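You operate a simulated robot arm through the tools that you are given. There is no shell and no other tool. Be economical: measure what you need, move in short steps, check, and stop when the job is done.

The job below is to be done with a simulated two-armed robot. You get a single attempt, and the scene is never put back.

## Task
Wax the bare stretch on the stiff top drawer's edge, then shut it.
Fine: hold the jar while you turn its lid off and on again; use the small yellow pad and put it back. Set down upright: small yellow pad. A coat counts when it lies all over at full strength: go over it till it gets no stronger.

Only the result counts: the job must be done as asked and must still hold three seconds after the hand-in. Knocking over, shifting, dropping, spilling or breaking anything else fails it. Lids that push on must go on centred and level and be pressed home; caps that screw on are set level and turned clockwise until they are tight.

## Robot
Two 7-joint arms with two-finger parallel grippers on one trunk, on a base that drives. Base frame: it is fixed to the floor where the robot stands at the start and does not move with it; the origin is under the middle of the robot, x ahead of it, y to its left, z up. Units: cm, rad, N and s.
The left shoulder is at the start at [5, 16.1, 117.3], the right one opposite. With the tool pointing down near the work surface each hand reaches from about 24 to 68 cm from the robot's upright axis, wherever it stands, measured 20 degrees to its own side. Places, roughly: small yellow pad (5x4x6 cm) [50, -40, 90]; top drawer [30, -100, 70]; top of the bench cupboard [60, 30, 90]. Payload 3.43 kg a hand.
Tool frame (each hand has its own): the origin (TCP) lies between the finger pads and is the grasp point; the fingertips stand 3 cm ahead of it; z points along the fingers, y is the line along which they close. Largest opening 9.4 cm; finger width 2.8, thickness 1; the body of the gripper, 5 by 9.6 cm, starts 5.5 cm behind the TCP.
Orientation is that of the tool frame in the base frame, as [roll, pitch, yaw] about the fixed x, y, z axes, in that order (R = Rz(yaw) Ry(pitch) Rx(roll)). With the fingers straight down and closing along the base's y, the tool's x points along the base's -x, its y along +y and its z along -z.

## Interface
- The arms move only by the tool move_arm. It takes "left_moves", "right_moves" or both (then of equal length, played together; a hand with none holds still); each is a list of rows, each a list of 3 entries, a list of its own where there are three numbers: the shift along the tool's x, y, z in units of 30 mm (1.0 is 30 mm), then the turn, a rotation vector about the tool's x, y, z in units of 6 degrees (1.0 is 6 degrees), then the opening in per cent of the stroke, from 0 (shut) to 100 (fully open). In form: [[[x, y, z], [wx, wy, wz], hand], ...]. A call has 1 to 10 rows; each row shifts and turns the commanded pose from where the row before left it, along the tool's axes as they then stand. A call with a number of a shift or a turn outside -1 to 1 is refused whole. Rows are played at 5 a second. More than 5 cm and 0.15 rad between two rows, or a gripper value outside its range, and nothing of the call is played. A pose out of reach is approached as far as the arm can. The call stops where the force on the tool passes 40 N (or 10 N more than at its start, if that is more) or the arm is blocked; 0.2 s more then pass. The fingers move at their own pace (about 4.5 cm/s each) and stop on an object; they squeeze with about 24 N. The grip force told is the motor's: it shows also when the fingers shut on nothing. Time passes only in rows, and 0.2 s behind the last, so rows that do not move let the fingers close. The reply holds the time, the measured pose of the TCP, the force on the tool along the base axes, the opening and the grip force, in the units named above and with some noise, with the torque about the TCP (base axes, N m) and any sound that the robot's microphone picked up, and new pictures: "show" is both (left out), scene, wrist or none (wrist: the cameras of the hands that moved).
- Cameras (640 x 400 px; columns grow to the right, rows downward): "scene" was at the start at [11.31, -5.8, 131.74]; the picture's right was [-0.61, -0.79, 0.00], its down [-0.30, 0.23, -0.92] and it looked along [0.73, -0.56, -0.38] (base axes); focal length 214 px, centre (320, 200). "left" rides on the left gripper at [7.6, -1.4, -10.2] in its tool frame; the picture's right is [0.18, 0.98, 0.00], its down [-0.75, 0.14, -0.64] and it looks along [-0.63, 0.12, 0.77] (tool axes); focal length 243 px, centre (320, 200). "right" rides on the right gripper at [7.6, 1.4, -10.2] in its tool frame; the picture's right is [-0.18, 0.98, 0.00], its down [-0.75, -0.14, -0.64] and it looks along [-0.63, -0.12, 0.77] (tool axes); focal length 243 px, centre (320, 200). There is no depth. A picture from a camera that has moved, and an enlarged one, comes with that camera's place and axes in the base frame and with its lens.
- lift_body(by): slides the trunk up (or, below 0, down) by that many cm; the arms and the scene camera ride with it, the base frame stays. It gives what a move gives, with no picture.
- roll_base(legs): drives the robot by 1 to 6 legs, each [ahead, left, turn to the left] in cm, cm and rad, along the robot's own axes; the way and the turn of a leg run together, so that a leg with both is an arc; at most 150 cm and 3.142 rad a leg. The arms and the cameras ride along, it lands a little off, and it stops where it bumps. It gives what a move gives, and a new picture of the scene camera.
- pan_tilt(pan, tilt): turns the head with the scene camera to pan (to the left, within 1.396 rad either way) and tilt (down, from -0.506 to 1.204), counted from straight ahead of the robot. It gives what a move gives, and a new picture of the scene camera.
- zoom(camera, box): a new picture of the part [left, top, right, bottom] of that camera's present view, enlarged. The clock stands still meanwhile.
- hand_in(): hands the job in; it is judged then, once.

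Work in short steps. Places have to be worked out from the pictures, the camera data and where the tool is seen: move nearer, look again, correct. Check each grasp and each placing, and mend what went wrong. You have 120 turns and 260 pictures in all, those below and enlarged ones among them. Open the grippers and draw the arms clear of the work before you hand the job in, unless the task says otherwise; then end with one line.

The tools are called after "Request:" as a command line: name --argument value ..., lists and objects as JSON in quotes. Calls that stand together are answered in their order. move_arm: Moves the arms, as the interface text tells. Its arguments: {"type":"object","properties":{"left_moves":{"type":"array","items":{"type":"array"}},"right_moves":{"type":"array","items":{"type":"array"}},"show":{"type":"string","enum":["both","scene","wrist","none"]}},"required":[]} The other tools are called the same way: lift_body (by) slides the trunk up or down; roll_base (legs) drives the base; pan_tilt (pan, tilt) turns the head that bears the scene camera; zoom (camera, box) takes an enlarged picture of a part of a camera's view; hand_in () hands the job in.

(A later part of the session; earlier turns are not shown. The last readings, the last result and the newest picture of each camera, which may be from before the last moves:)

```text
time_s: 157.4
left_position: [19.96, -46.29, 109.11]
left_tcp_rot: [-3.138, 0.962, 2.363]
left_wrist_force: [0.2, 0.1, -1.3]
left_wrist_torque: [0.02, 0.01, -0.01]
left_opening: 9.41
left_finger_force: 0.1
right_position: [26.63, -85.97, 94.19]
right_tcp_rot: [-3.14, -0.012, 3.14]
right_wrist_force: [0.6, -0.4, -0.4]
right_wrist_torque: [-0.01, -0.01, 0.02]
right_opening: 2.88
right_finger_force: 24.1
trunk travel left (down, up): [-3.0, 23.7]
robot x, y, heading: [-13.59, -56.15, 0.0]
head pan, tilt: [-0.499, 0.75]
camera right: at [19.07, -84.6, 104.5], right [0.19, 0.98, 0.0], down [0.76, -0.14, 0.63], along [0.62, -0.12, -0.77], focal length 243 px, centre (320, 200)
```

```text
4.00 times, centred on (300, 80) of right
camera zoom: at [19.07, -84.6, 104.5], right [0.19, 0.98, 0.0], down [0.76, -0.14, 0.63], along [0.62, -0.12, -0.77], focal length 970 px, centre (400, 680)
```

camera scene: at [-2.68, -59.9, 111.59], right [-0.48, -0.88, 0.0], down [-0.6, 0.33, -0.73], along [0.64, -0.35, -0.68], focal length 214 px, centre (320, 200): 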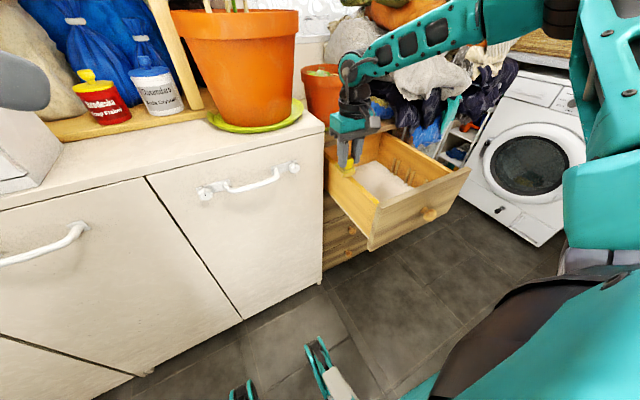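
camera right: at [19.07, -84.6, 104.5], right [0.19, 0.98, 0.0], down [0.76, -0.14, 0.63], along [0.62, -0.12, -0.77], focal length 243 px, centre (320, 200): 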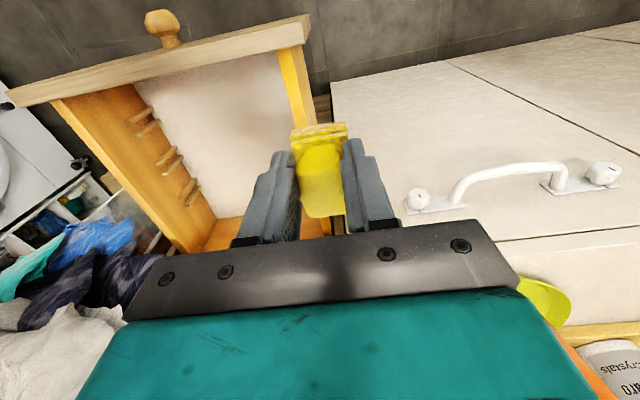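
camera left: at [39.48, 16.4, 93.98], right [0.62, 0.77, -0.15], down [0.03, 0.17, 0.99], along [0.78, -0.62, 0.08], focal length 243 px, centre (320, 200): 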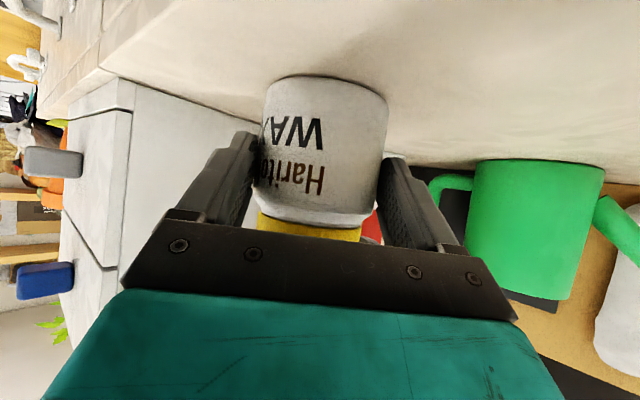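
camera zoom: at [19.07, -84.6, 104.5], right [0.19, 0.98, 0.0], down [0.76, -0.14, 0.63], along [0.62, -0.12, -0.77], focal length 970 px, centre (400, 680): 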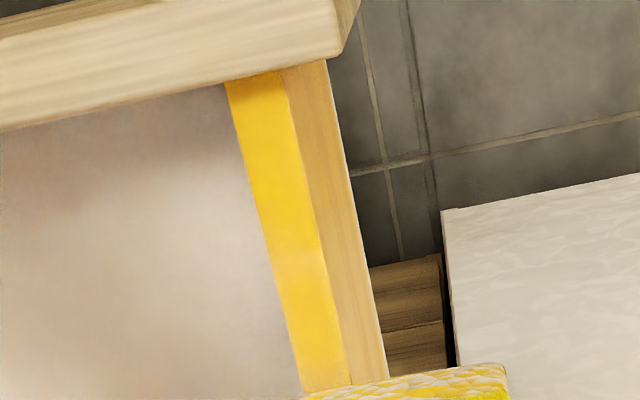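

The coat is strong at the front, slightly paler mid-rail. I make more passes to see whether it still gets stronger.

Request:
move_arm --right_moves '[[[0, -0.5, 0.5], [0, 0, 0], 10], [[0, -0.5, 1], [0, 0, 0], 10], [[0, 0, 1], [0, 0, 0], 10], [[0, 0, 1], [0, 0, 0], 10], [[-0.3, 0, 0.3], [0, 0, 0], 10], [[-0.5, 0, 0], [0, 0, 0], 10], [[-0.5, 0, 0], [0, 0, 0], 10], [[-0.5, 0, 0], [0, 0, 0], 10], [[-0.5, 0, -0.01], [0, 0, 0], 10], [[-0.5, 0, -0.01], [0, 0, 0], 10]]' --show "none"

Request:
move_arm --right_moves '[[[-0.5, 0, -0.01], [0, 0, 0], 10], [[-0.4, 0, 0], [0, 0, 0], 10], [[-0.4, 0, 0], [0, 0, 0], 10], [[0.45, 0, 0], [0, 0, 0], 10], [[0.45, 0, 0], [0, 0, 0], 10], [[0.45, 0, 0], [0, 0, 0], 10], [[0.45, 0, 0], [0, 0, 0], 10], [[-0.45, 0, 0], [0, 0, 0], 10], [[-0.45, 0, 0], [0, 0, 0], 10], [[-0.45, 0, 0], [0, 0, 0], 10]]' --show "none"

Request:
move_arm --right_moves '[[[-0.45, 0, 0], [0, 0, 0], 10], [[0.5, 0, 0], [0, 0, 0], 10], [[0.5, 0, 0], [0, 0, 0], 10], [[0.5, 0, 0], [0, 0, 0], 10], [[0.5, 0, 0.02], [0, 0, 0], 10], [[0.5, 0, 0.01], [0, 0, 0], 10], [[0.5, 0, 0], [0, 0, 0], 10], [[0.5, 0, 0], [0, 0, 0], 10], [[0.6, 0, 0], [0, 0, 0], 10]]' --show "none"

Request:
move_arm --right_moves '[[[0, 0, -0.3], [0, 0, 0], 10], [[0, 0, -1], [0, 0, 0], 10], [[0, 0, -1], [0, 0, 0], 10], [[0, 0.5, -1], [0, 0, 0], 10], [[0, 0.5, -0.5], [0, 0, 0], 10]]' --show "none"

Request:
zoom --camera "scene" --box '[335, 130, 420, 210]'

Request:
zoom --camera "right" --box '[260, 30, 340, 130]'

```text
time_s: 159.6
left_position: [19.62, -46.45, 109.13]
left_tcp_rot: [-3.139, 0.962, 2.362]
left_wrist_force: [-0.3, 0.2, -0.4]
left_wrist_torque: [0.04, -0.02, -0.01]
left_opening: 9.39
left_finger_force: 0.0
right_position: [34.95, -89.14, 82.8]
right_tcp_rot: [-3.142, -0.01, 3.14]
right_wrist_force: [-3.4, 0.6, 6.8]
right_wrist_torque: [0.05, 0.12, 0.02]
right_opening: 2.9
right_finger_force: 23.8
trunk travel left (down, up): [-3.0, 23.7]
robot x, y, heading: [-13.91, -55.76, -0.003]
head pan, tilt: [-0.499, 0.75]
```

```text
time_s: 161.8
left_position: [19.78, -46.49, 109.09]
left_tcp_rot: [-3.14, 0.961, 2.363]
left_wrist_force: [-0.5, 0.2, 0.6]
left_wrist_torque: [0.0, 0.03, 0.0]
left_opening: 9.4
left_finger_force: 0.0
right_position: [37.35, -89.08, 82.89]
right_tcp_rot: [-3.14, -0.013, 3.138]
right_wrist_force: [-3.8, -0.6, 7.0]
right_wrist_torque: [0.01, 0.07, 0.01]
right_opening: 2.88
right_finger_force: 23.7
trunk travel left (down, up): [-3.0, 23.7]
robot x, y, heading: [-13.66, -55.94, 0.001]
head pan, tilt: [-0.499, 0.75]
```

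```text
time_s: 163.8
left_position: [19.83, -46.39, 109.0]
left_tcp_rot: [-3.139, 0.964, 2.363]
left_wrist_force: [0.6, 0.1, 0.5]
left_wrist_torque: [-0.02, -0.01, 0.04]
left_opening: 9.4
left_finger_force: 0.1
right_position: [26.46, -89.13, 82.81]
right_tcp_rot: [-3.14, -0.013, 3.141]
right_wrist_force: [1.3, 0.2, 7.9]
right_wrist_torque: [0.02, -0.24, 0.01]
right_opening: 2.88
right_finger_force: 24.0
trunk travel left (down, up): [-3.0, 23.7]
robot x, y, heading: [-13.84, -55.73, 0.002]
head pan, tilt: [-0.499, 0.75]
```

```text
time_s: 165.0
left_position: [19.68, -46.48, 109.13]
left_tcp_rot: [-3.139, 0.962, 2.363]
left_wrist_force: [0.1, 0.4, -0.5]
left_wrist_torque: [0.01, -0.03, -0.02]
left_opening: 9.39
left_finger_force: 0.0
right_position: [26.64, -86.02, 94.08]
right_tcp_rot: [-3.141, -0.013, 3.141]
right_wrist_force: [1.0, -0.2, 0.0]
right_wrist_torque: [-0.01, -0.01, -0.02]
right_opening: 2.88
right_finger_force: 24.2
trunk travel left (down, up): [-3.0, 23.7]
robot x, y, heading: [-13.95, -55.78, 0.002]
head pan, tilt: [-0.499, 0.75]
```

```text
5.00 times, centred on (378, 170) of scene
camera zoom: at [-2.54, -59.95, 111.56], right [-0.48, -0.88, 0.0], down [-0.6, 0.33, -0.73], along [0.64, -0.35, -0.68], focal length 1072 px, centre (32, 350)
```

zoom: 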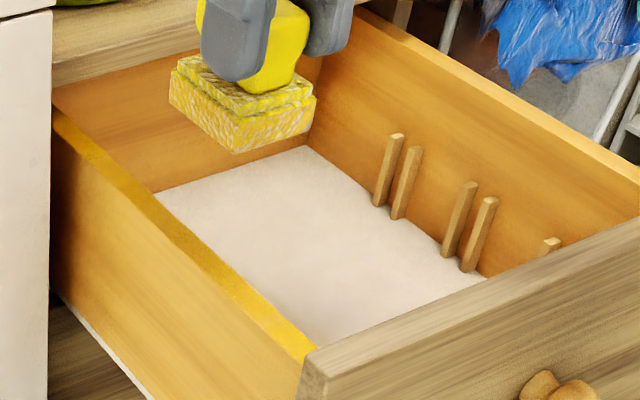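

```text
4.00 times, centred on (300, 80) of right
camera zoom: at [19.01, -84.66, 104.5], right [0.19, 0.98, 0.0], down [0.76, -0.14, 0.63], along [0.62, -0.12, -0.77], focal length 970 px, centre (400, 680)
```

zoom: 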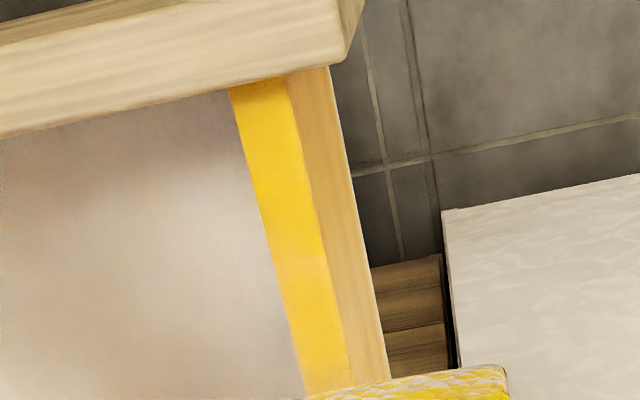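

Nearly even now. I back the hand off to view the whole rail with the wrist camera.

Request:
move_arm --right_moves '[[[0.9, 0.4, -0.6], [0, 0, 0], 10], [[0.9, 0.4, -0.6], [0, 0, 0], 10], [[0.9, 0.4, -0.6], [0, 0, 0], 10]]' --show "none"

Request:
zoom --camera "right" --box '[190, 50, 310, 150]'

Request:
zoom --camera "scene" --box '[335, 130, 400, 210]'

```text
time_s: 165.8
left_position: [19.85, -46.42, 109.18]
left_tcp_rot: [-3.14, 0.96, 2.365]
left_wrist_force: [0.1, -0.2, -0.2]
left_wrist_torque: [0.03, -0.01, -0.02]
left_opening: 9.4
left_finger_force: 0.0
right_position: [18.51, -82.56, 99.68]
right_tcp_rot: [-3.138, -0.012, 3.14]
right_wrist_force: [0.2, -0.6, -0.3]
right_wrist_torque: [-0.01, 0.03, -0.01]
right_opening: 2.85
right_finger_force: 24.1
trunk travel left (down, up): [-3.0, 23.7]
robot x, y, heading: [-13.99, -55.72, 0.003]
head pan, tilt: [-0.499, 0.75]
```

```text
4.00 times, centred on (250, 100) of right
camera zoom: at [10.94, -81.05, 109.96], right [0.19, 0.98, 0.0], down [0.76, -0.14, 0.63], along [0.62, -0.12, -0.77], focal length 970 px, centre (600, 600)
```

zoom: 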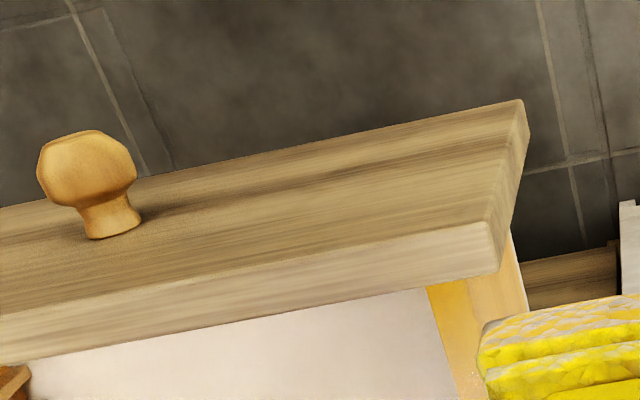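

```text
5.00 times, centred on (368, 170) of scene
camera zoom: at [-2.55, -59.96, 111.56], right [-0.48, -0.88, 0.0], down [-0.6, 0.33, -0.73], along [0.64, -0.35, -0.68], focal length 1072 px, centre (82, 350)
```

zoom: 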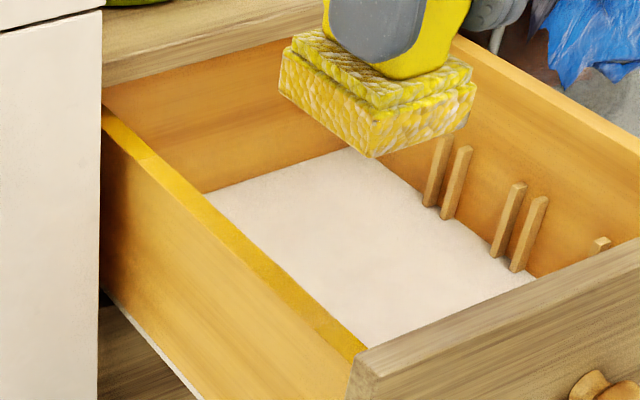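

There's a paler bit near the rear of the rail around x≈42. I zoom in on it.

Request:
zoom --camera "scene" --box '[350, 145, 385, 175]'

```text
13.33 times, centred on (368, 160) of scene
camera zoom: at [-2.55, -59.96, 111.56], right [-0.48, -0.88, 0.0], down [-0.6, 0.33, -0.73], along [0.64, -0.35, -0.68], focal length 2860 px, centre (-313, 733)
```

zoom: 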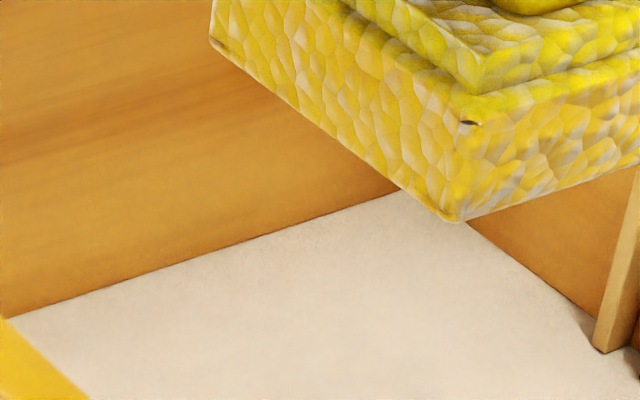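

Request:
zoom --camera "scene" --box '[320, 148, 362, 176]'

Request:
zoom --camera "scene" --box '[345, 172, 387, 204]'

```text
14.29 times, centred on (341, 162) of scene
camera zoom: at [-2.55, -59.96, 111.56], right [-0.48, -0.88, 0.0], down [-0.6, 0.33, -0.73], along [0.64, -0.35, -0.68], focal length 3064 px, centre (20, 743)
```

zoom: 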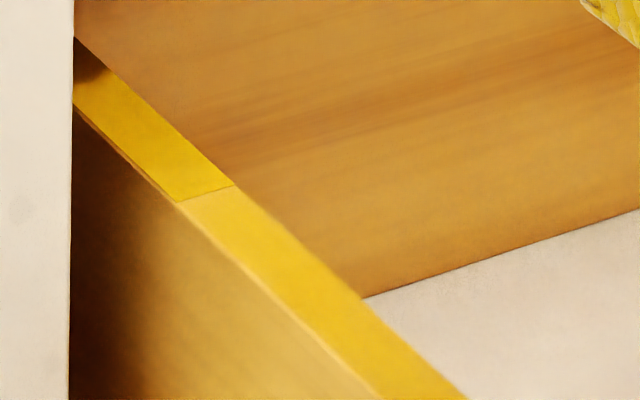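

```text
12.50 times, centred on (366, 188) of scene
camera zoom: at [-2.55, -59.96, 111.56], right [-0.48, -0.88, 0.0], down [-0.6, 0.33, -0.73], along [0.64, -0.35, -0.68], focal length 2681 px, centre (-255, 350)
```

zoom: 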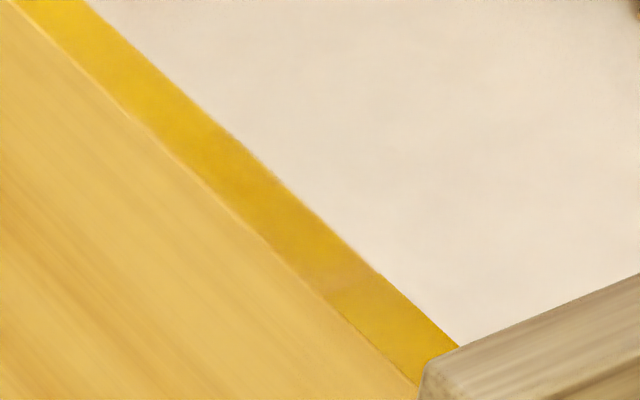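

The rear boundary is at x≈42.3 and the coat fades from ≈39 on; also slightly weak near x≈26. To reach further past the bench corner without touching it, I yaw the gripper +20° and move over x≈37.5.

Request:
move_arm --right_moves '[[[0, 0, 0], [0, 0, -1], 10], [[0, 0, 0], [0, 0, -1], 10], [[0, 0, 0], [0, 0, -1], 10], [[0, 0, 0], [0, 0, -0.33], 10]]' --show "none"

Request:
move_arm --right_moves '[[[-0.65, -0.533, 0.64], [0, 0, 0], 10], [[-0.65, -0.533, 0.64], [0, 0, 0], 10], [[-0.65, -0.533, 0.64], [0, 0, 0], 10], [[-0.65, -0.533, 0.64], [0, 0, 0], 10], [[-0.65, -0.533, 0.64], [0, 0, 0], 10], [[-0.65, -0.533, 0.64], [0, 0, 0], 10], [[-0.65, -0.533, 0.64], [0, 0, 0], 10], [[-0.65, -0.533, 0.64], [0, 0, 0], 10]]' --show "wrist"

Request:
zoom --camera "scene" --box '[310, 120, 410, 210]'

```text
time_s: 166.8
left_position: [19.87, -46.5, 109.02]
left_tcp_rot: [-3.137, 0.962, 2.362]
left_wrist_force: [0.2, 0.0, -0.2]
left_wrist_torque: [-0.03, 0.0, -0.04]
left_opening: 9.4
left_finger_force: 0.0
right_position: [18.63, -82.42, 99.58]
right_tcp_rot: [3.138, -0.012, -2.795]
right_wrist_force: [0.2, 0.4, -0.7]
right_wrist_torque: [0.0, 0.04, 0.01]
right_opening: 2.88
right_finger_force: 23.9
trunk travel left (down, up): [-3.0, 23.7]
robot x, y, heading: [-13.7, -55.7, 0.004]
head pan, tilt: [-0.499, 0.75]
```

```text
time_s: 168.6
left_position: [19.82, -46.43, 109.06]
left_tcp_rot: [-3.138, 0.963, 2.364]
left_wrist_force: [0.1, -0.8, -0.7]
left_wrist_torque: [-0.02, -0.02, -0.01]
left_opening: 9.41
left_finger_force: 0.0
right_position: [37.38, -89.07, 84.04]
right_tcp_rot: [3.141, -0.009, -2.795]
right_wrist_force: [0.2, -0.7, -0.5]
right_wrist_torque: [-0.01, -0.01, 0.02]
right_opening: 2.87
right_finger_force: 24.4
trunk travel left (down, up): [-3.0, 23.7]
robot x, y, heading: [-13.83, -55.79, 0.001]
head pan, tilt: [-0.499, 0.75]
camera right: at [29.62, -90.28, 94.34], right [-0.16, 0.99, 0.0], down [0.76, 0.12, 0.63], along [0.63, 0.1, -0.77], focal length 243 px, centre (320, 200)
```

right: 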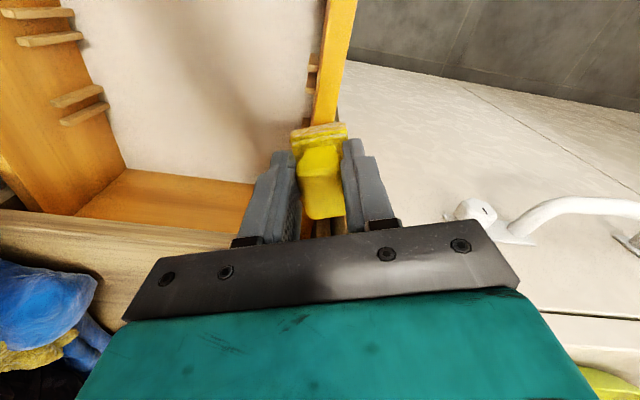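

```text
4.44 times, centred on (360, 165) of scene
camera zoom: at [-2.53, -59.96, 111.56], right [-0.48, -0.88, 0.0], down [-0.6, 0.33, -0.73], along [0.64, -0.35, -0.68], focal length 953 px, centre (142, 356)
```

zoom: 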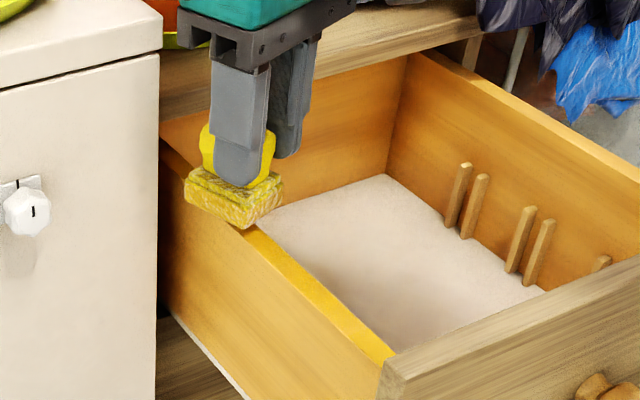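

Over the rear section with clearance. I press and make short strokes between x≈37 and 40.3.

Request:
move_arm --right_moves '[[[0, 0, 0.3], [0, 0, 0], 10], [[0, 0, 0.12], [0, 0, 0], 10], [[-0.3, -0.11, 0], [0, 0, 0], 10], [[-0.3, -0.11, 0], [0, 0, 0], 10], [[-0.3, -0.11, 0], [0, 0, 0], 10]]' --show "none"

Request:
zoom --camera "scene" --box '[310, 120, 410, 210]'

```text
time_s: 169.8
left_position: [19.68, -46.53, 109.11]
left_tcp_rot: [-3.141, 0.962, 2.361]
left_wrist_force: [0.3, 0.5, -0.2]
left_wrist_torque: [0.0, -0.01, -0.01]
left_opening: 9.39
left_finger_force: 0.0
right_position: [38.31, -87.75, 82.92]
right_tcp_rot: [-3.14, -0.013, -2.802]
right_wrist_force: [-11.8, -5.0, 1.0]
right_wrist_torque: [0.35, -0.71, -0.03]
right_opening: 2.9
right_finger_force: 24.6
right hand out of reach, approached as far as the arm can: row 3, 4, 5
trunk travel left (down, up): [-3.0, 23.7]
robot x, y, heading: [-13.87, -56.23, -0.003]
head pan, tilt: [-0.499, 0.75]
```

```text
4.44 times, centred on (360, 165) of scene
camera zoom: at [-2.65, -60.02, 111.58], right [-0.48, -0.88, 0.0], down [-0.6, 0.33, -0.73], along [0.64, -0.35, -0.68], focal length 953 px, centre (142, 356)
```

zoom: 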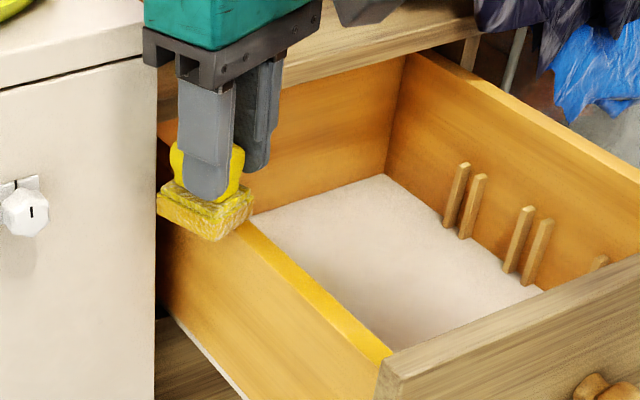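

The yaw limit made the arm drift and brush the bench corner lightly. I lift, straighten back to yaw 0 and step back.

Request:
move_arm --right_moves '[[[0.62, -0.26, -0.3], [0, 0, 0], 10], [[0.3, 0, -0.2], [0, 0, 0], 10], [[0, 0, 0], [0, 0, 1], 10], [[0, 0, 0], [0, 0, 1], 10], [[0, 0, 0], [0, 0, 1], 10], [[0, 0, 0], [0, 0, 0.36], 10]]' --show "wrist"

Request:
zoom --camera "scene" --box '[310, 130, 380, 190]'

```text
time_s: 171.2
left_position: [19.86, -46.5, 109.03]
left_tcp_rot: [-3.14, 0.962, 2.365]
left_wrist_force: [0.7, 0.5, 0.2]
left_wrist_torque: [0.02, 0.02, 0.02]
left_opening: 9.41
left_finger_force: 0.1
right_position: [36.21, -89.31, 84.45]
right_tcp_rot: [-3.14, -0.012, 3.135]
right_wrist_force: [0.8, -0.1, -1.0]
right_wrist_torque: [0.01, -0.07, 0.0]
right_opening: 2.89
right_finger_force: 24.4
trunk travel left (down, up): [-3.0, 23.7]
robot x, y, heading: [-13.51, -55.9, 0.001]
head pan, tilt: [-0.499, 0.75]
camera right: at [28.51, -87.85, 94.76], right [0.19, 0.98, 0.0], down [0.76, -0.15, 0.63], along [0.62, -0.12, -0.77], focal length 243 px, centre (320, 200)
```

right: 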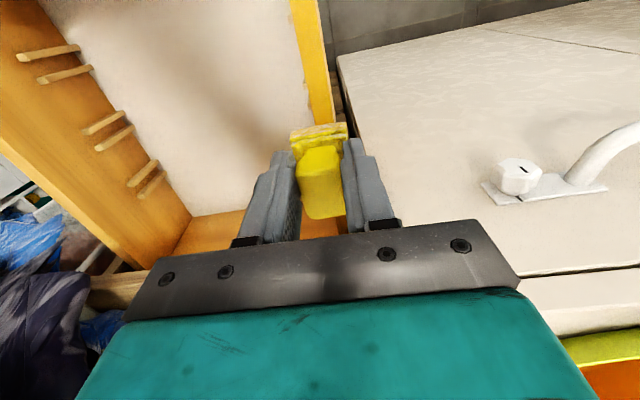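

```text
6.67 times, centred on (345, 160) of scene
camera zoom: at [-2.53, -59.96, 111.56], right [-0.48, -0.88, 0.0], down [-0.6, 0.33, -0.73], along [0.64, -0.35, -0.68], focal length 1430 px, centre (153, 467)
```

zoom: 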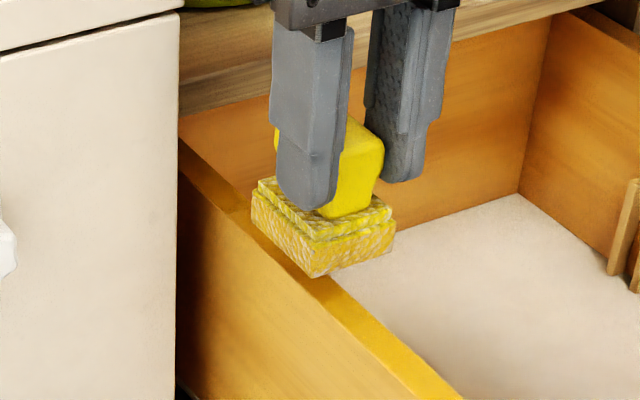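

Back at yaw 0 above the rail. I press and stroke gently toward x≈39.4 watching the x force.

Request:
move_arm --right_moves '[[[0, 0, 0.35], [0, 0, 0], 10], [[-0.3, 0, 0.18], [0, 0, 0], 10], [[-0.3, 0, 0], [0, 0, 0], 10], [[-0.3, 0, 0], [0, 0, 0], 10], [[-0.17, 0, 0], [0, 0, 0], 10]]' --show "none"

Request:
move_arm --right_moves '[[[-0.1, 0, 0], [0, 0, 0], 10], [[-0.06, 0, 0], [0, 0, 0], 10], [[0, 0, 0], [0, 0, 0], 10]]' --show "none"

Request:
zoom --camera "scene" --box '[310, 120, 390, 190]'

```text
time_s: 172.4
left_position: [19.88, -46.39, 109.06]
left_tcp_rot: [-3.139, 0.962, 2.363]
left_wrist_force: [0.4, -0.6, -0.7]
left_wrist_torque: [0.02, 0.02, 0.0]
left_opening: 9.41
left_finger_force: 0.0
right_position: [39.29, -89.33, 82.74]
right_tcp_rot: [-3.14, -0.01, 3.136]
right_wrist_force: [-0.2, 0.1, -0.8]
right_wrist_torque: [0.01, -0.03, 0.0]
right_opening: 2.9
right_finger_force: 24.0
trunk travel left (down, up): [-3.0, 23.7]
robot x, y, heading: [-14.13, -56.21, 0.003]
head pan, tilt: [-0.499, 0.75]
```

```text
time_s: 173.2
left_position: [19.78, -46.41, 109.09]
left_tcp_rot: [-3.139, 0.963, 2.363]
left_wrist_force: [0.7, 0.2, -0.2]
left_wrist_torque: [-0.03, 0.0, 0.0]
left_opening: 9.42
left_finger_force: 0.1
right_position: [39.77, -89.44, 82.74]
right_tcp_rot: [-3.141, -0.012, 3.133]
right_wrist_force: [0.5, 1.0, -0.4]
right_wrist_torque: [-0.02, -0.01, -0.01]
right_opening: 2.89
right_finger_force: 24.2
trunk travel left (down, up): [-3.0, 23.7]
robot x, y, heading: [-13.63, -55.89, 0.006]
head pan, tilt: [-0.499, 0.75]
```

```text
5.71 times, centred on (350, 155) of scene
camera zoom: at [-2.53, -59.96, 111.56], right [-0.48, -0.88, 0.0], down [-0.6, 0.33, -0.73], along [0.64, -0.35, -0.68], focal length 1226 px, centre (149, 457)
```

zoom: 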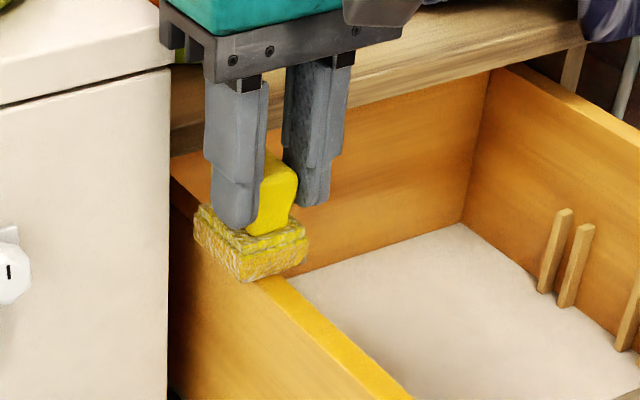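

No contact force now, so the pad may have shifted slightly in the grip. I press further in small steps.

Request:
move_arm --right_moves '[[[0, 0, 0.06], [0, 0, 0], 10], [[0, 0, 0.06], [0, 0, 0], 10], [[0, 0, 0], [0, 0, 0], 10]]' --show "wrist"

Request:
zoom --camera "right" --box '[240, 90, 400, 240]'

```text
time_s: 174.0
left_position: [19.72, -46.43, 109.14]
left_tcp_rot: [-3.139, 0.963, 2.361]
left_wrist_force: [0.9, -0.5, -0.6]
left_wrist_torque: [-0.01, 0.02, 0.01]
left_opening: 9.4
left_finger_force: 0.1
right_position: [39.88, -89.27, 82.73]
right_tcp_rot: [-3.139, -0.007, 3.137]
right_wrist_force: [-0.9, -4.6, 14.6]
right_wrist_torque: [-0.16, 0.08, -0.02]
right_opening: 2.86
right_finger_force: 23.6
trunk travel left (down, up): [-3.0, 23.7]
robot x, y, heading: [-13.72, -55.95, 0.001]
head pan, tilt: [-0.499, 0.75]
camera right: at [32.15, -87.85, 93.0], right [0.19, 0.98, 0.0], down [0.76, -0.14, 0.64], along [0.62, -0.12, -0.77], focal length 243 px, centre (320, 200)
```

right: 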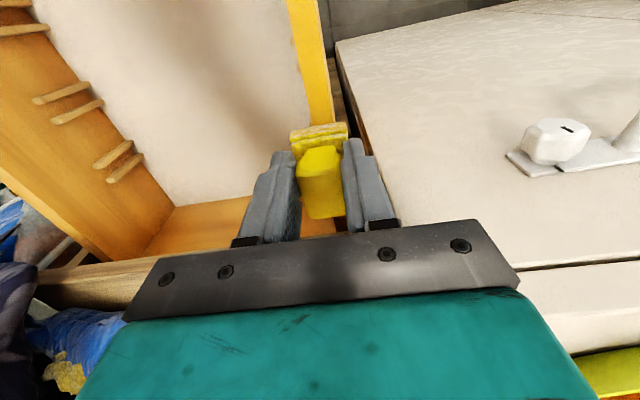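

```text
2.67 times, centred on (320, 165) of right
camera zoom: at [32.15, -87.85, 93.0], right [0.19, 0.98, 0.0], down [0.76, -0.14, 0.64], along [0.62, -0.12, -0.77], focal length 647 px, centre (320, 293)
```

zoom: 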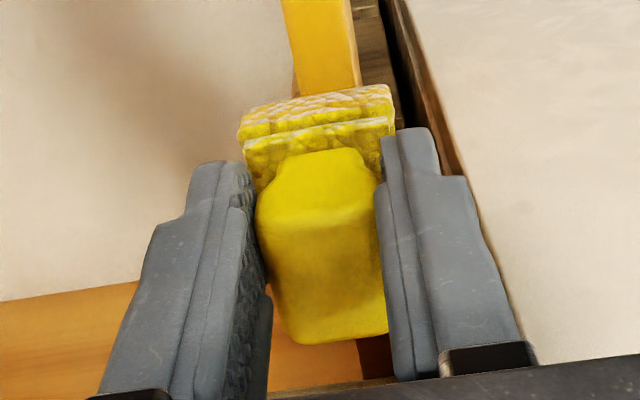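

Contact restored (14.6 N) at x=39.9, covering to ≈42.4 with no bench contact. I stroke over the rear section several times.

Request:
move_arm --right_moves '[[[0.37, 0, -0.02], [0, 0, 0], 10], [[0.37, 0, 0], [0, 0, 0], 10], [[0.37, 0, 0], [0, 0, 0], 10], [[-0.37, 0, 0], [0, 0, 0], 10], [[-0.37, 0, 0], [0, 0, 0], 10], [[-0.37, 0, 0], [0, 0, 0], 10], [[-0.06, 0, 0], [0, 0, 0], 10], [[0.4, 0, 0], [0, 0, 0], 10], [[0.4, 0, 0], [0, 0, 0], 10], [[-0.4, 0, 0], [0, 0, 0], 10]]' --show "none"

Request:
move_arm --right_moves '[[[-0.4, 0, 0], [0, 0, 0], 10], [[0.4, 0, 0], [0, 0, 0], 10], [[0.4, 0, 0], [0, 0, 0], 10], [[-0.4, 0, 0], [0, 0, 0], 10], [[-0.4, 0, 0], [0, 0, 0], 10], [[0.5, 0, 0], [0, 0, 0], 10], [[0.5, 0, 0], [0, 0, 0], 10], [[0.5, 0, 0.01], [0, 0, 0], 10], [[0.5, 0, 0.01], [0, 0, 0], 10], [[0.5, 0, 0.01], [0, 0, 0], 10]]' --show "none"

Request:
move_arm --right_moves '[[[0.5, 0, 0], [0, 0, 0], 10], [[0.5, 0, 0], [0, 0, 0], 10], [[0.5, 0, 0], [0, 0, 0], 10], [[0.5, 0, 0], [0, 0, 0], 10], [[0.25, 0, 0], [0, 0, 0], 10], [[-0.5, 0, 0], [0, 0, 0], 10], [[-0.5, 0, 0], [0, 0, 0], 10], [[0.5, 0, 0], [0, 0, 0], 10], [[0.5, 0, 0], [0, 0, 0], 10]]' --show "none"

Request:
zoom --camera "scene" --box '[320, 148, 362, 176]'

```text
time_s: 176.2
left_position: [19.79, -46.32, 109.07]
left_tcp_rot: [-3.141, 0.963, 2.362]
left_wrist_force: [0.4, -0.3, 0.1]
left_wrist_torque: [0.0, -0.01, -0.02]
left_opening: 9.41
left_finger_force: 0.1
right_position: [38.61, -89.39, 82.63]
right_tcp_rot: [-3.139, -0.01, 3.134]
right_wrist_force: [-1.0, -2.2, 12.8]
right_wrist_torque: [-0.09, 0.09, -0.03]
right_opening: 2.85
right_finger_force: 24.3
trunk travel left (down, up): [-3.0, 23.7]
robot x, y, heading: [-13.46, -55.95, 0.001]
head pan, tilt: [-0.499, 0.75]
```

```text
time_s: 178.4
left_position: [19.73, -46.49, 109.01]
left_tcp_rot: [-3.139, 0.961, 2.364]
left_wrist_force: [-0.3, 1.1, 0.0]
left_wrist_torque: [0.0, 0.04, 0.0]
left_opening: 9.38
left_finger_force: 0.1
right_position: [32.43, -89.31, 82.68]
right_tcp_rot: [-3.139, -0.011, 3.138]
right_wrist_force: [3.1, -0.1, 11.3]
right_wrist_torque: [0.06, -0.13, -0.01]
right_opening: 2.89
right_finger_force: 23.9
trunk travel left (down, up): [-3.0, 23.7]
robot x, y, heading: [-13.31, -55.75, 0.004]
head pan, tilt: [-0.499, 0.75]
```

```text
time_s: 180.4
left_position: [19.76, -46.49, 109.21]
left_tcp_rot: [-3.139, 0.962, 2.363]
left_wrist_force: [-0.2, -0.4, -0.7]
left_wrist_torque: [0.0, 0.02, 0.02]
left_opening: 9.41
left_finger_force: 0.0
right_position: [25.71, -89.32, 82.63]
right_tcp_rot: [-3.14, -0.013, 3.135]
right_wrist_force: [-0.2, -0.1, 3.8]
right_wrist_torque: [0.01, -0.04, 0.0]
right_opening: 2.86
right_finger_force: 23.6
trunk travel left (down, up): [-3.0, 23.7]
robot x, y, heading: [-13.66, -55.84, -0.001]
head pan, tilt: [-0.499, 0.75]
```

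```text
14.29 times, centred on (341, 162) of scene
camera zoom: at [-2.55, -59.95, 111.56], right [-0.48, -0.88, 0.0], down [-0.6, 0.33, -0.73], along [0.64, -0.35, -0.68], focal length 3064 px, centre (20, 743)
```

zoom: 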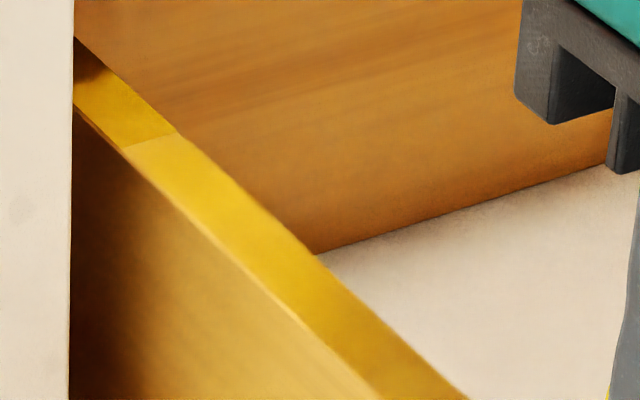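

The drawer has crept in by about 2 cm. I look at the front panel and pad now.

Request:
zoom --camera "scene" --box '[310, 120, 430, 240]'

Request:
zoom --camera "right" --box '[200, 0, 400, 200]'

```text
3.33 times, centred on (370, 180) of scene
camera zoom: at [-2.55, -59.95, 111.56], right [-0.48, -0.88, 0.0], down [-0.6, 0.33, -0.73], along [0.64, -0.35, -0.68], focal length 715 px, centre (153, 267)
```

zoom: 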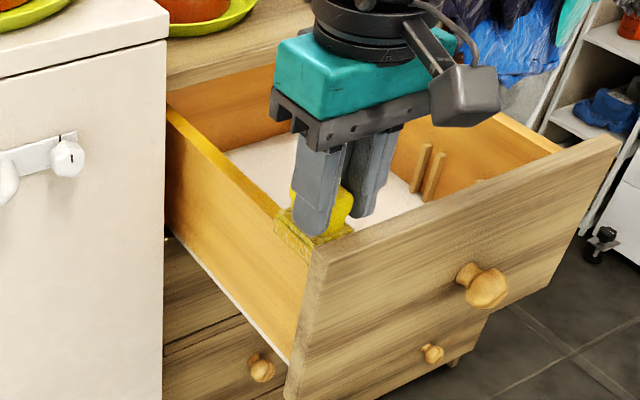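

```text
2.00 times, centred on (300, 100) of right
camera zoom: at [18.08, -87.76, 92.91], right [0.19, 0.98, 0.0], down [0.76, -0.14, 0.63], along [0.62, -0.12, -0.77], focal length 485 px, centre (360, 400)
```

zoom: 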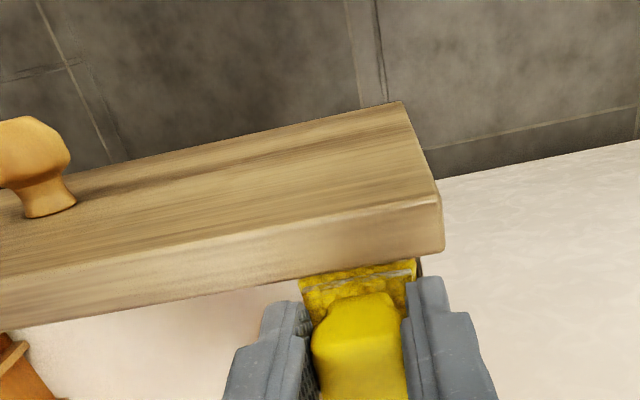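

The pad's front side abuts the raised front panel, so I can draw the drawer back out with it: pulling −x about 3 cm slowly.

Request:
move_arm --right_moves '[[[0.2, 0, -0.02], [0, 0, 0], 10], [[0.2, 0, 0], [0, 0, 0], 10], [[0.2, 0, 0], [0, 0, 0], 10], [[0.2, 0, 0], [0, 0, 0], 10], [[0.2, 0, 0], [0, 0, 0], 10]]' --show "none"

Request:
zoom --camera "scene" --box '[310, 140, 400, 220]'

```text
time_s: 181.6
left_position: [19.79, -46.39, 109.11]
left_tcp_rot: [-3.138, 0.961, 2.363]
left_wrist_force: [0.0, 0.8, 0.2]
left_wrist_torque: [0.03, -0.02, -0.03]
left_opening: 9.4
left_finger_force: 0.0
right_position: [22.67, -89.29, 82.69]
right_tcp_rot: [-3.14, -0.012, 3.135]
right_wrist_force: [3.3, -0.1, 1.0]
right_wrist_torque: [-0.09, -0.15, 0.07]
right_opening: 2.9
right_finger_force: 23.7
trunk travel left (down, up): [-3.0, 23.7]
robot x, y, heading: [-13.83, -55.49, 0.001]
head pan, tilt: [-0.499, 0.75]
```

```text
5.00 times, centred on (355, 180) of scene
camera zoom: at [-2.52, -59.96, 111.57], right [-0.48, -0.88, 0.0], down [-0.6, 0.33, -0.73], along [0.64, -0.35, -0.68], focal length 1072 px, centre (145, 300)
```

zoom: 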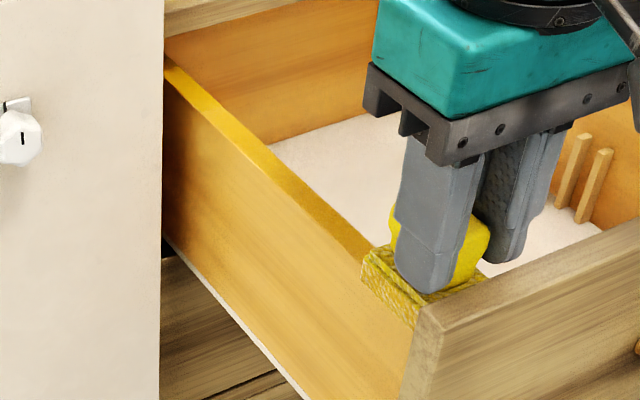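

The drawer slid out easily with 3 N. Check where the rear boundary now is.

Request:
zoom --camera "scene" --box '[320, 150, 362, 178]'

```text
14.29 times, centred on (341, 164) of scene
camera zoom: at [-2.52, -59.96, 111.57], right [-0.48, -0.88, 0.0], down [-0.6, 0.33, -0.73], along [0.64, -0.35, -0.68], focal length 3064 px, centre (20, 714)
```

zoom: 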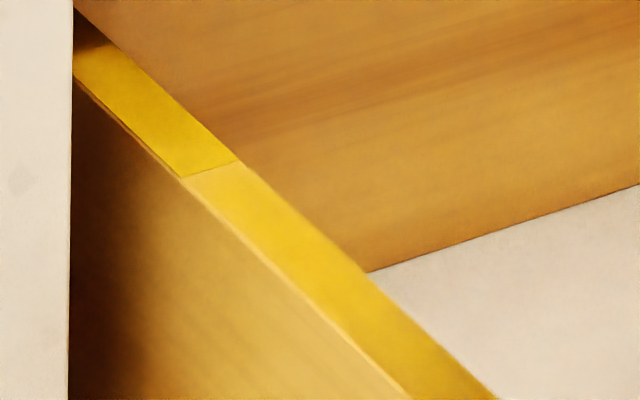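

The boundary is back at x≈42.2. I draw the drawer out 1 cm more, lift, and go to the rear to work it with lighter pressure.

Request:
move_arm --right_moves '[[[0.17, 0, 0], [0, 0, 0], 10], [[0.17, 0, 0], [0, 0, 0], 10], [[-0.1, 0, -0.1], [0, 0, 0], 10], [[-0.5, 0, -0.4], [0, 0, 0], 10], [[-1, 0, 0], [0, 0, 0], 10], [[-1, 0, 0], [0, 0, 0], 10], [[-1, 0, 0], [0, 0, 0], 10], [[-1, 0, 0], [0, 0, 0], 10], [[-1, 0, 0], [0, 0, 0], 10], [[0, 0, 0.35], [0, 0, 0], 10]]' --show "none"

Request:
zoom --camera "scene" --box '[310, 120, 400, 210]'

```text
time_s: 183.8
left_position: [19.78, -46.4, 109.19]
left_tcp_rot: [-3.137, 0.962, 2.362]
left_wrist_force: [0.5, 1.3, 0.4]
left_wrist_torque: [-0.03, 0.02, -0.03]
left_opening: 9.39
left_finger_force: 0.0
right_position: [38.55, -89.31, 82.89]
right_tcp_rot: [3.142, -0.012, 3.135]
right_wrist_force: [0.0, 0.0, -0.5]
right_wrist_torque: [0.0, 0.0, -0.02]
right_opening: 2.87
right_finger_force: 24.3
trunk travel left (down, up): [-3.0, 23.7]
robot x, y, heading: [-13.65, -55.61, -0.001]
head pan, tilt: [-0.499, 0.75]
```

```text
4.44 times, centred on (355, 165) of scene
camera zoom: at [-2.53, -59.96, 111.56], right [-0.48, -0.88, 0.0], down [-0.6, 0.33, -0.73], along [0.64, -0.35, -0.68], focal length 953 px, centre (164, 356)
```

zoom: 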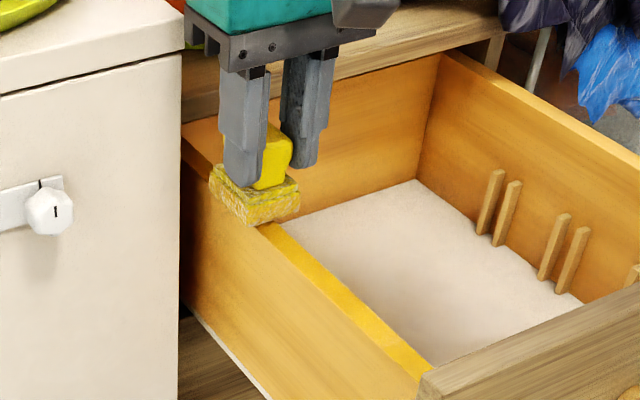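

Positioned at the rear. Light press with small strokes.

Request:
move_arm --right_moves '[[[-0.4, 0, 0], [0, 0, 0], 10], [[0, 0, 0.06], [0, 0, 0], 10], [[0, 0, 0.02], [0, 0, 0], 10], [[0, 0, 0], [0, 0, 0], 10]]' --show "none"

Request:
move_arm --right_moves '[[[0.2, 0, 0], [0, 0, 0], 10], [[0.2, 0, 0], [0, 0, 0], 10], [[0.2, 0, 0], [0, 0, 0], 10], [[-0.2, 0, 0], [0, 0, 0], 10], [[-0.2, 0, 0], [0, 0, 0], 10], [[-0.2, 0, 0], [0, 0, 0], 10], [[0.2, 0, 0], [0, 0, 0], 10], [[0.2, 0, 0], [0, 0, 0], 10], [[0.2, 0, 0], [0, 0, 0], 10], [[0, 0, 0], [0, 0, 0], 10]]' --show "none"

Request:
move_arm --right_moves '[[[0, 0, -0.4], [0, 0, 0], 10], [[0.9, 0, 0], [0, 0, 0], 10], [[0.9, 0, 0], [0, 0, 0], 10], [[0.9, 0, 0], [0, 0, 0], 10]]' --show "none"

Request:
zoom --camera "scene" --box '[320, 150, 362, 178]'

```text
time_s: 184.8
left_position: [19.96, -46.5, 109.12]
left_tcp_rot: [-3.139, 0.962, 2.364]
left_wrist_force: [0.2, 0.7, 0.3]
left_wrist_torque: [0.02, -0.01, -0.04]
left_opening: 9.39
left_finger_force: 0.0
right_position: [39.56, -89.31, 82.69]
right_tcp_rot: [-3.139, -0.014, 3.135]
right_wrist_force: [-0.2, -0.2, -0.1]
right_wrist_torque: [-0.03, 0.07, 0.03]
right_opening: 2.88
right_finger_force: 24.0
trunk travel left (down, up): [-3.0, 23.7]
robot x, y, heading: [-14.11, -56.05, -0.0]
head pan, tilt: [-0.499, 0.75]
```

```text
time_s: 187.0
left_position: [19.82, -46.43, 109.03]
left_tcp_rot: [-3.138, 0.962, 2.364]
left_wrist_force: [0.2, -1.1, -0.5]
left_wrist_torque: [-0.04, -0.01, 0.02]
left_opening: 9.39
left_finger_force: 0.1
right_position: [37.84, -89.41, 82.7]
right_tcp_rot: [-3.139, -0.013, 3.136]
right_wrist_force: [-0.3, 0.0, -0.7]
right_wrist_torque: [0.01, -0.02, 0.0]
right_opening: 2.85
right_finger_force: 23.8
trunk travel left (down, up): [-3.0, 23.7]
robot x, y, heading: [-13.87, -55.81, 0.004]
head pan, tilt: [-0.499, 0.75]
```

```text
time_s: 188.0
left_position: [19.65, -46.54, 109.09]
left_tcp_rot: [-3.141, 0.961, 2.361]
left_wrist_force: [-0.8, 0.6, -0.1]
left_wrist_torque: [-0.02, -0.02, -0.02]
left_opening: 9.42
left_finger_force: 0.1
right_position: [29.74, -89.38, 84.0]
right_tcp_rot: [-3.137, -0.01, 3.137]
right_wrist_force: [0.1, -0.6, -0.4]
right_wrist_torque: [0.0, 0.0, 0.0]
right_opening: 2.9
right_finger_force: 24.3
trunk travel left (down, up): [-3.0, 23.7]
robot x, y, heading: [-13.57, -55.77, 0.003]
head pan, tilt: [-0.499, 0.75]
```

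```text
14.29 times, centred on (341, 164) of scene
camera zoom: at [-2.54, -59.97, 111.56], right [-0.48, -0.88, 0.0], down [-0.6, 0.33, -0.73], along [0.64, -0.35, -0.68], focal length 3064 px, centre (20, 714)
```

zoom: 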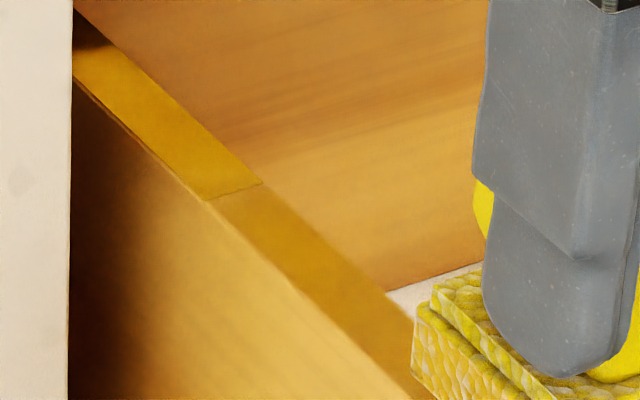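

That pass hovered without contact. I return and press about 1 mm deeper.

Request:
move_arm --right_moves '[[[-0.9, 0, 0], [0, 0, 0], 10], [[-0.9, 0, 0], [0, 0, 0], 10], [[-0.9, 0, 0], [0, 0, 0], 10], [[-0.6, 0, 0.2], [0, 0, 0], 10], [[0, 0, 0.24], [0, 0, 0], 10], [[0, 0, 0.02], [0, 0, 0], 10], [[0, 0, 0], [0, 0, 0], 10]]' --show "none"

```text
time_s: 189.6
left_position: [19.77, -46.56, 109.09]
left_tcp_rot: [-3.142, 0.961, 2.363]
left_wrist_force: [-0.6, -1.4, 0.3]
left_wrist_torque: [-0.01, 0.01, 0.01]
left_opening: 9.4
left_finger_force: 0.0
right_position: [39.74, -89.24, 82.66]
right_tcp_rot: [-3.139, -0.011, 3.135]
right_wrist_force: [-0.4, -1.2, 4.0]
right_wrist_torque: [-0.02, 0.07, 0.02]
right_opening: 2.9
right_finger_force: 23.5
trunk travel left (down, up): [-3.0, 23.7]
robot x, y, heading: [-14.19, -55.55, 0.003]
head pan, tilt: [-0.499, 0.75]
```

4 N contact at x=39.7. I add a touch more and do short strokes back and forth.

Request:
move_arm --right_moves '[[[0.2, 0, 0.01], [0, 0, 0], 10], [[0.2, 0, 0.01], [0, 0, 0], 10], [[0.2, 0, 0], [0, 0, 0], 10], [[-0.2, 0, 0], [0, 0, 0], 10], [[-0.2, 0, 0], [0, 0, 0], 10], [[-0.2, 0, 0], [0, 0, 0], 10], [[0.2, 0, 0], [0, 0, 0], 10], [[0.2, 0, 0], [0, 0, 0], 10], [[-0.2, 0, 0], [0, 0, 0], 10], [[-0.2, 0, 0], [0, 0, 0], 10]]' --show "none"

Request:
move_arm --right_moves '[[[0, 0, -0.4], [0, 0, 0], 10], [[0.9, 0, 0], [0, 0, 0], 10], [[0.9, 0, 0], [0, 0, 0], 10], [[0.9, 0, 0], [0, 0, 0], 10], [[0.9, 0, 0], [0, 0, 0], 10]]' --show "none"

Request:
zoom --camera "scene" --box '[320, 150, 362, 178]'

Request:
zoom --camera "scene" --box '[330, 150, 400, 210]'

```text
time_s: 191.8
left_position: [19.67, -46.59, 109.05]
left_tcp_rot: [-3.14, 0.964, 2.363]
left_wrist_force: [-0.2, -0.1, -0.5]
left_wrist_torque: [0.0, 0.0, 0.01]
left_opening: 9.41
left_finger_force: 0.0
right_position: [39.62, -89.37, 82.61]
right_tcp_rot: [-3.14, -0.01, 3.136]
right_wrist_force: [-3.6, -1.2, 9.5]
right_wrist_torque: [-0.03, 0.14, 0.02]
right_opening: 2.88
right_finger_force: 24.0
trunk travel left (down, up): [-3.0, 23.7]
robot x, y, heading: [-13.7, -55.76, 0.0]
head pan, tilt: [-0.499, 0.75]
```

```text
time_s: 193.0
left_position: [19.9, -46.46, 109.02]
left_tcp_rot: [-3.138, 0.962, 2.364]
left_wrist_force: [-0.4, -1.0, 1.3]
left_wrist_torque: [0.02, 0.02, -0.02]
left_opening: 9.4
left_finger_force: 0.0
right_position: [28.9, -89.19, 83.71]
right_tcp_rot: [3.141, -0.011, 3.136]
right_wrist_force: [0.1, -0.4, 0.1]
right_wrist_torque: [-0.03, 0.0, -0.01]
right_opening: 2.89
right_finger_force: 24.1
trunk travel left (down, up): [-3.0, 23.7]
robot x, y, heading: [-13.36, -56.41, -0.001]
head pan, tilt: [-0.499, 0.75]
```

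```text
14.29 times, centred on (341, 164) of scene
camera zoom: at [-2.55, -59.97, 111.56], right [-0.48, -0.88, 0.0], down [-0.6, 0.33, -0.73], along [0.64, -0.35, -0.68], focal length 3064 px, centre (20, 714)
```

zoom: 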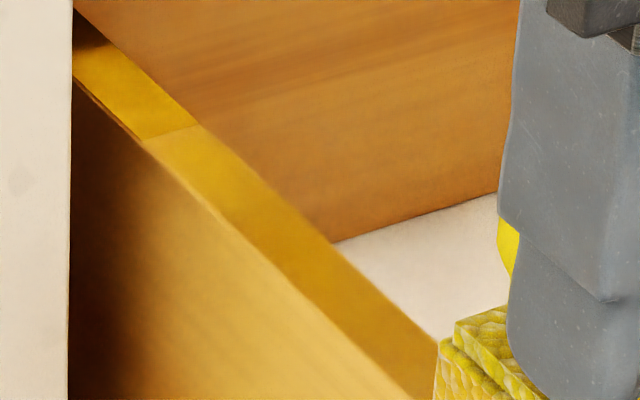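

```text
6.67 times, centred on (365, 180) of scene
camera zoom: at [-2.55, -59.97, 111.56], right [-0.48, -0.88, 0.0], down [-0.6, 0.33, -0.73], along [0.64, -0.35, -0.68], focal length 1430 px, centre (20, 333)
```

zoom: 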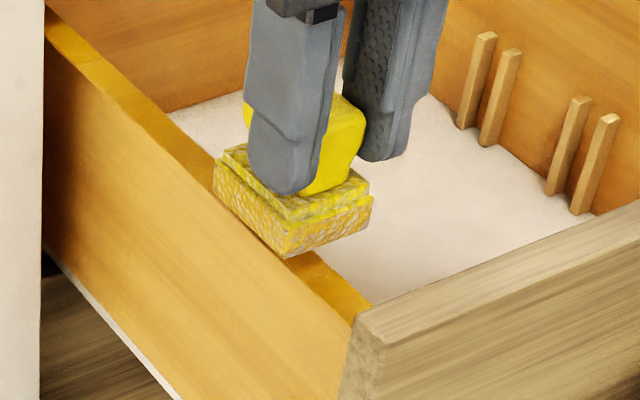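

The drawer just follows the pad's friction. I pull it out against the front panel until it stops (watching the force), so the rear bare bit comes well within reach.

Request:
move_arm --right_moves '[[[0.5, 0, 0.25], [0, 0, 0], 10], [[0.5, 0, 0.05], [0, 0, 0], 10], [[0.5, 0, 0], [0, 0, 0], 10], [[0.5, 0, 0], [0, 0, 0], 10], [[0.4, 0, 0], [0, 0, 0], 10], [[0.3, 0, 0], [0, 0, 0], 10], [[0.2, 0, 0], [0, 0, 0], 10], [[0.2, 0, 0], [0, 0, 0], 10]]' --show "none"

Request:
zoom --camera "scene" --box '[310, 130, 430, 240]'

```text
time_s: 194.8
left_position: [19.91, -46.5, 109.03]
left_tcp_rot: [-3.137, 0.962, 2.364]
left_wrist_force: [0.2, 0.0, 0.8]
left_wrist_torque: [0.04, -0.01, 0.01]
left_opening: 9.4
left_finger_force: 0.0
right_position: [19.74, -89.1, 83.0]
right_tcp_rot: [-3.141, -0.009, 3.135]
right_wrist_force: [15.0, 0.2, 2.2]
right_wrist_torque: [0.03, -0.65, 0.03]
right_opening: 2.89
right_finger_force: 23.6
trunk travel left (down, up): [-3.0, 23.7]
robot x, y, heading: [-14.03, -56.22, 0.003]
head pan, tilt: [-0.499, 0.75]
```

```text
3.64 times, centred on (370, 185) of scene
camera zoom: at [-2.45, -59.95, 111.56], right [-0.48, -0.88, 0.0], down [-0.6, 0.33, -0.73], along [0.64, -0.35, -0.68], focal length 780 px, centre (138, 254)
```

zoom: 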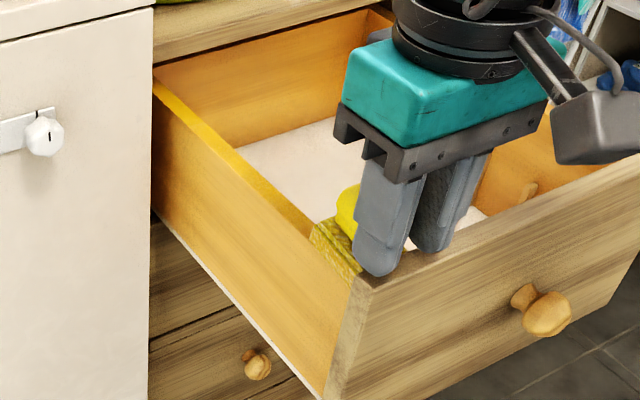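

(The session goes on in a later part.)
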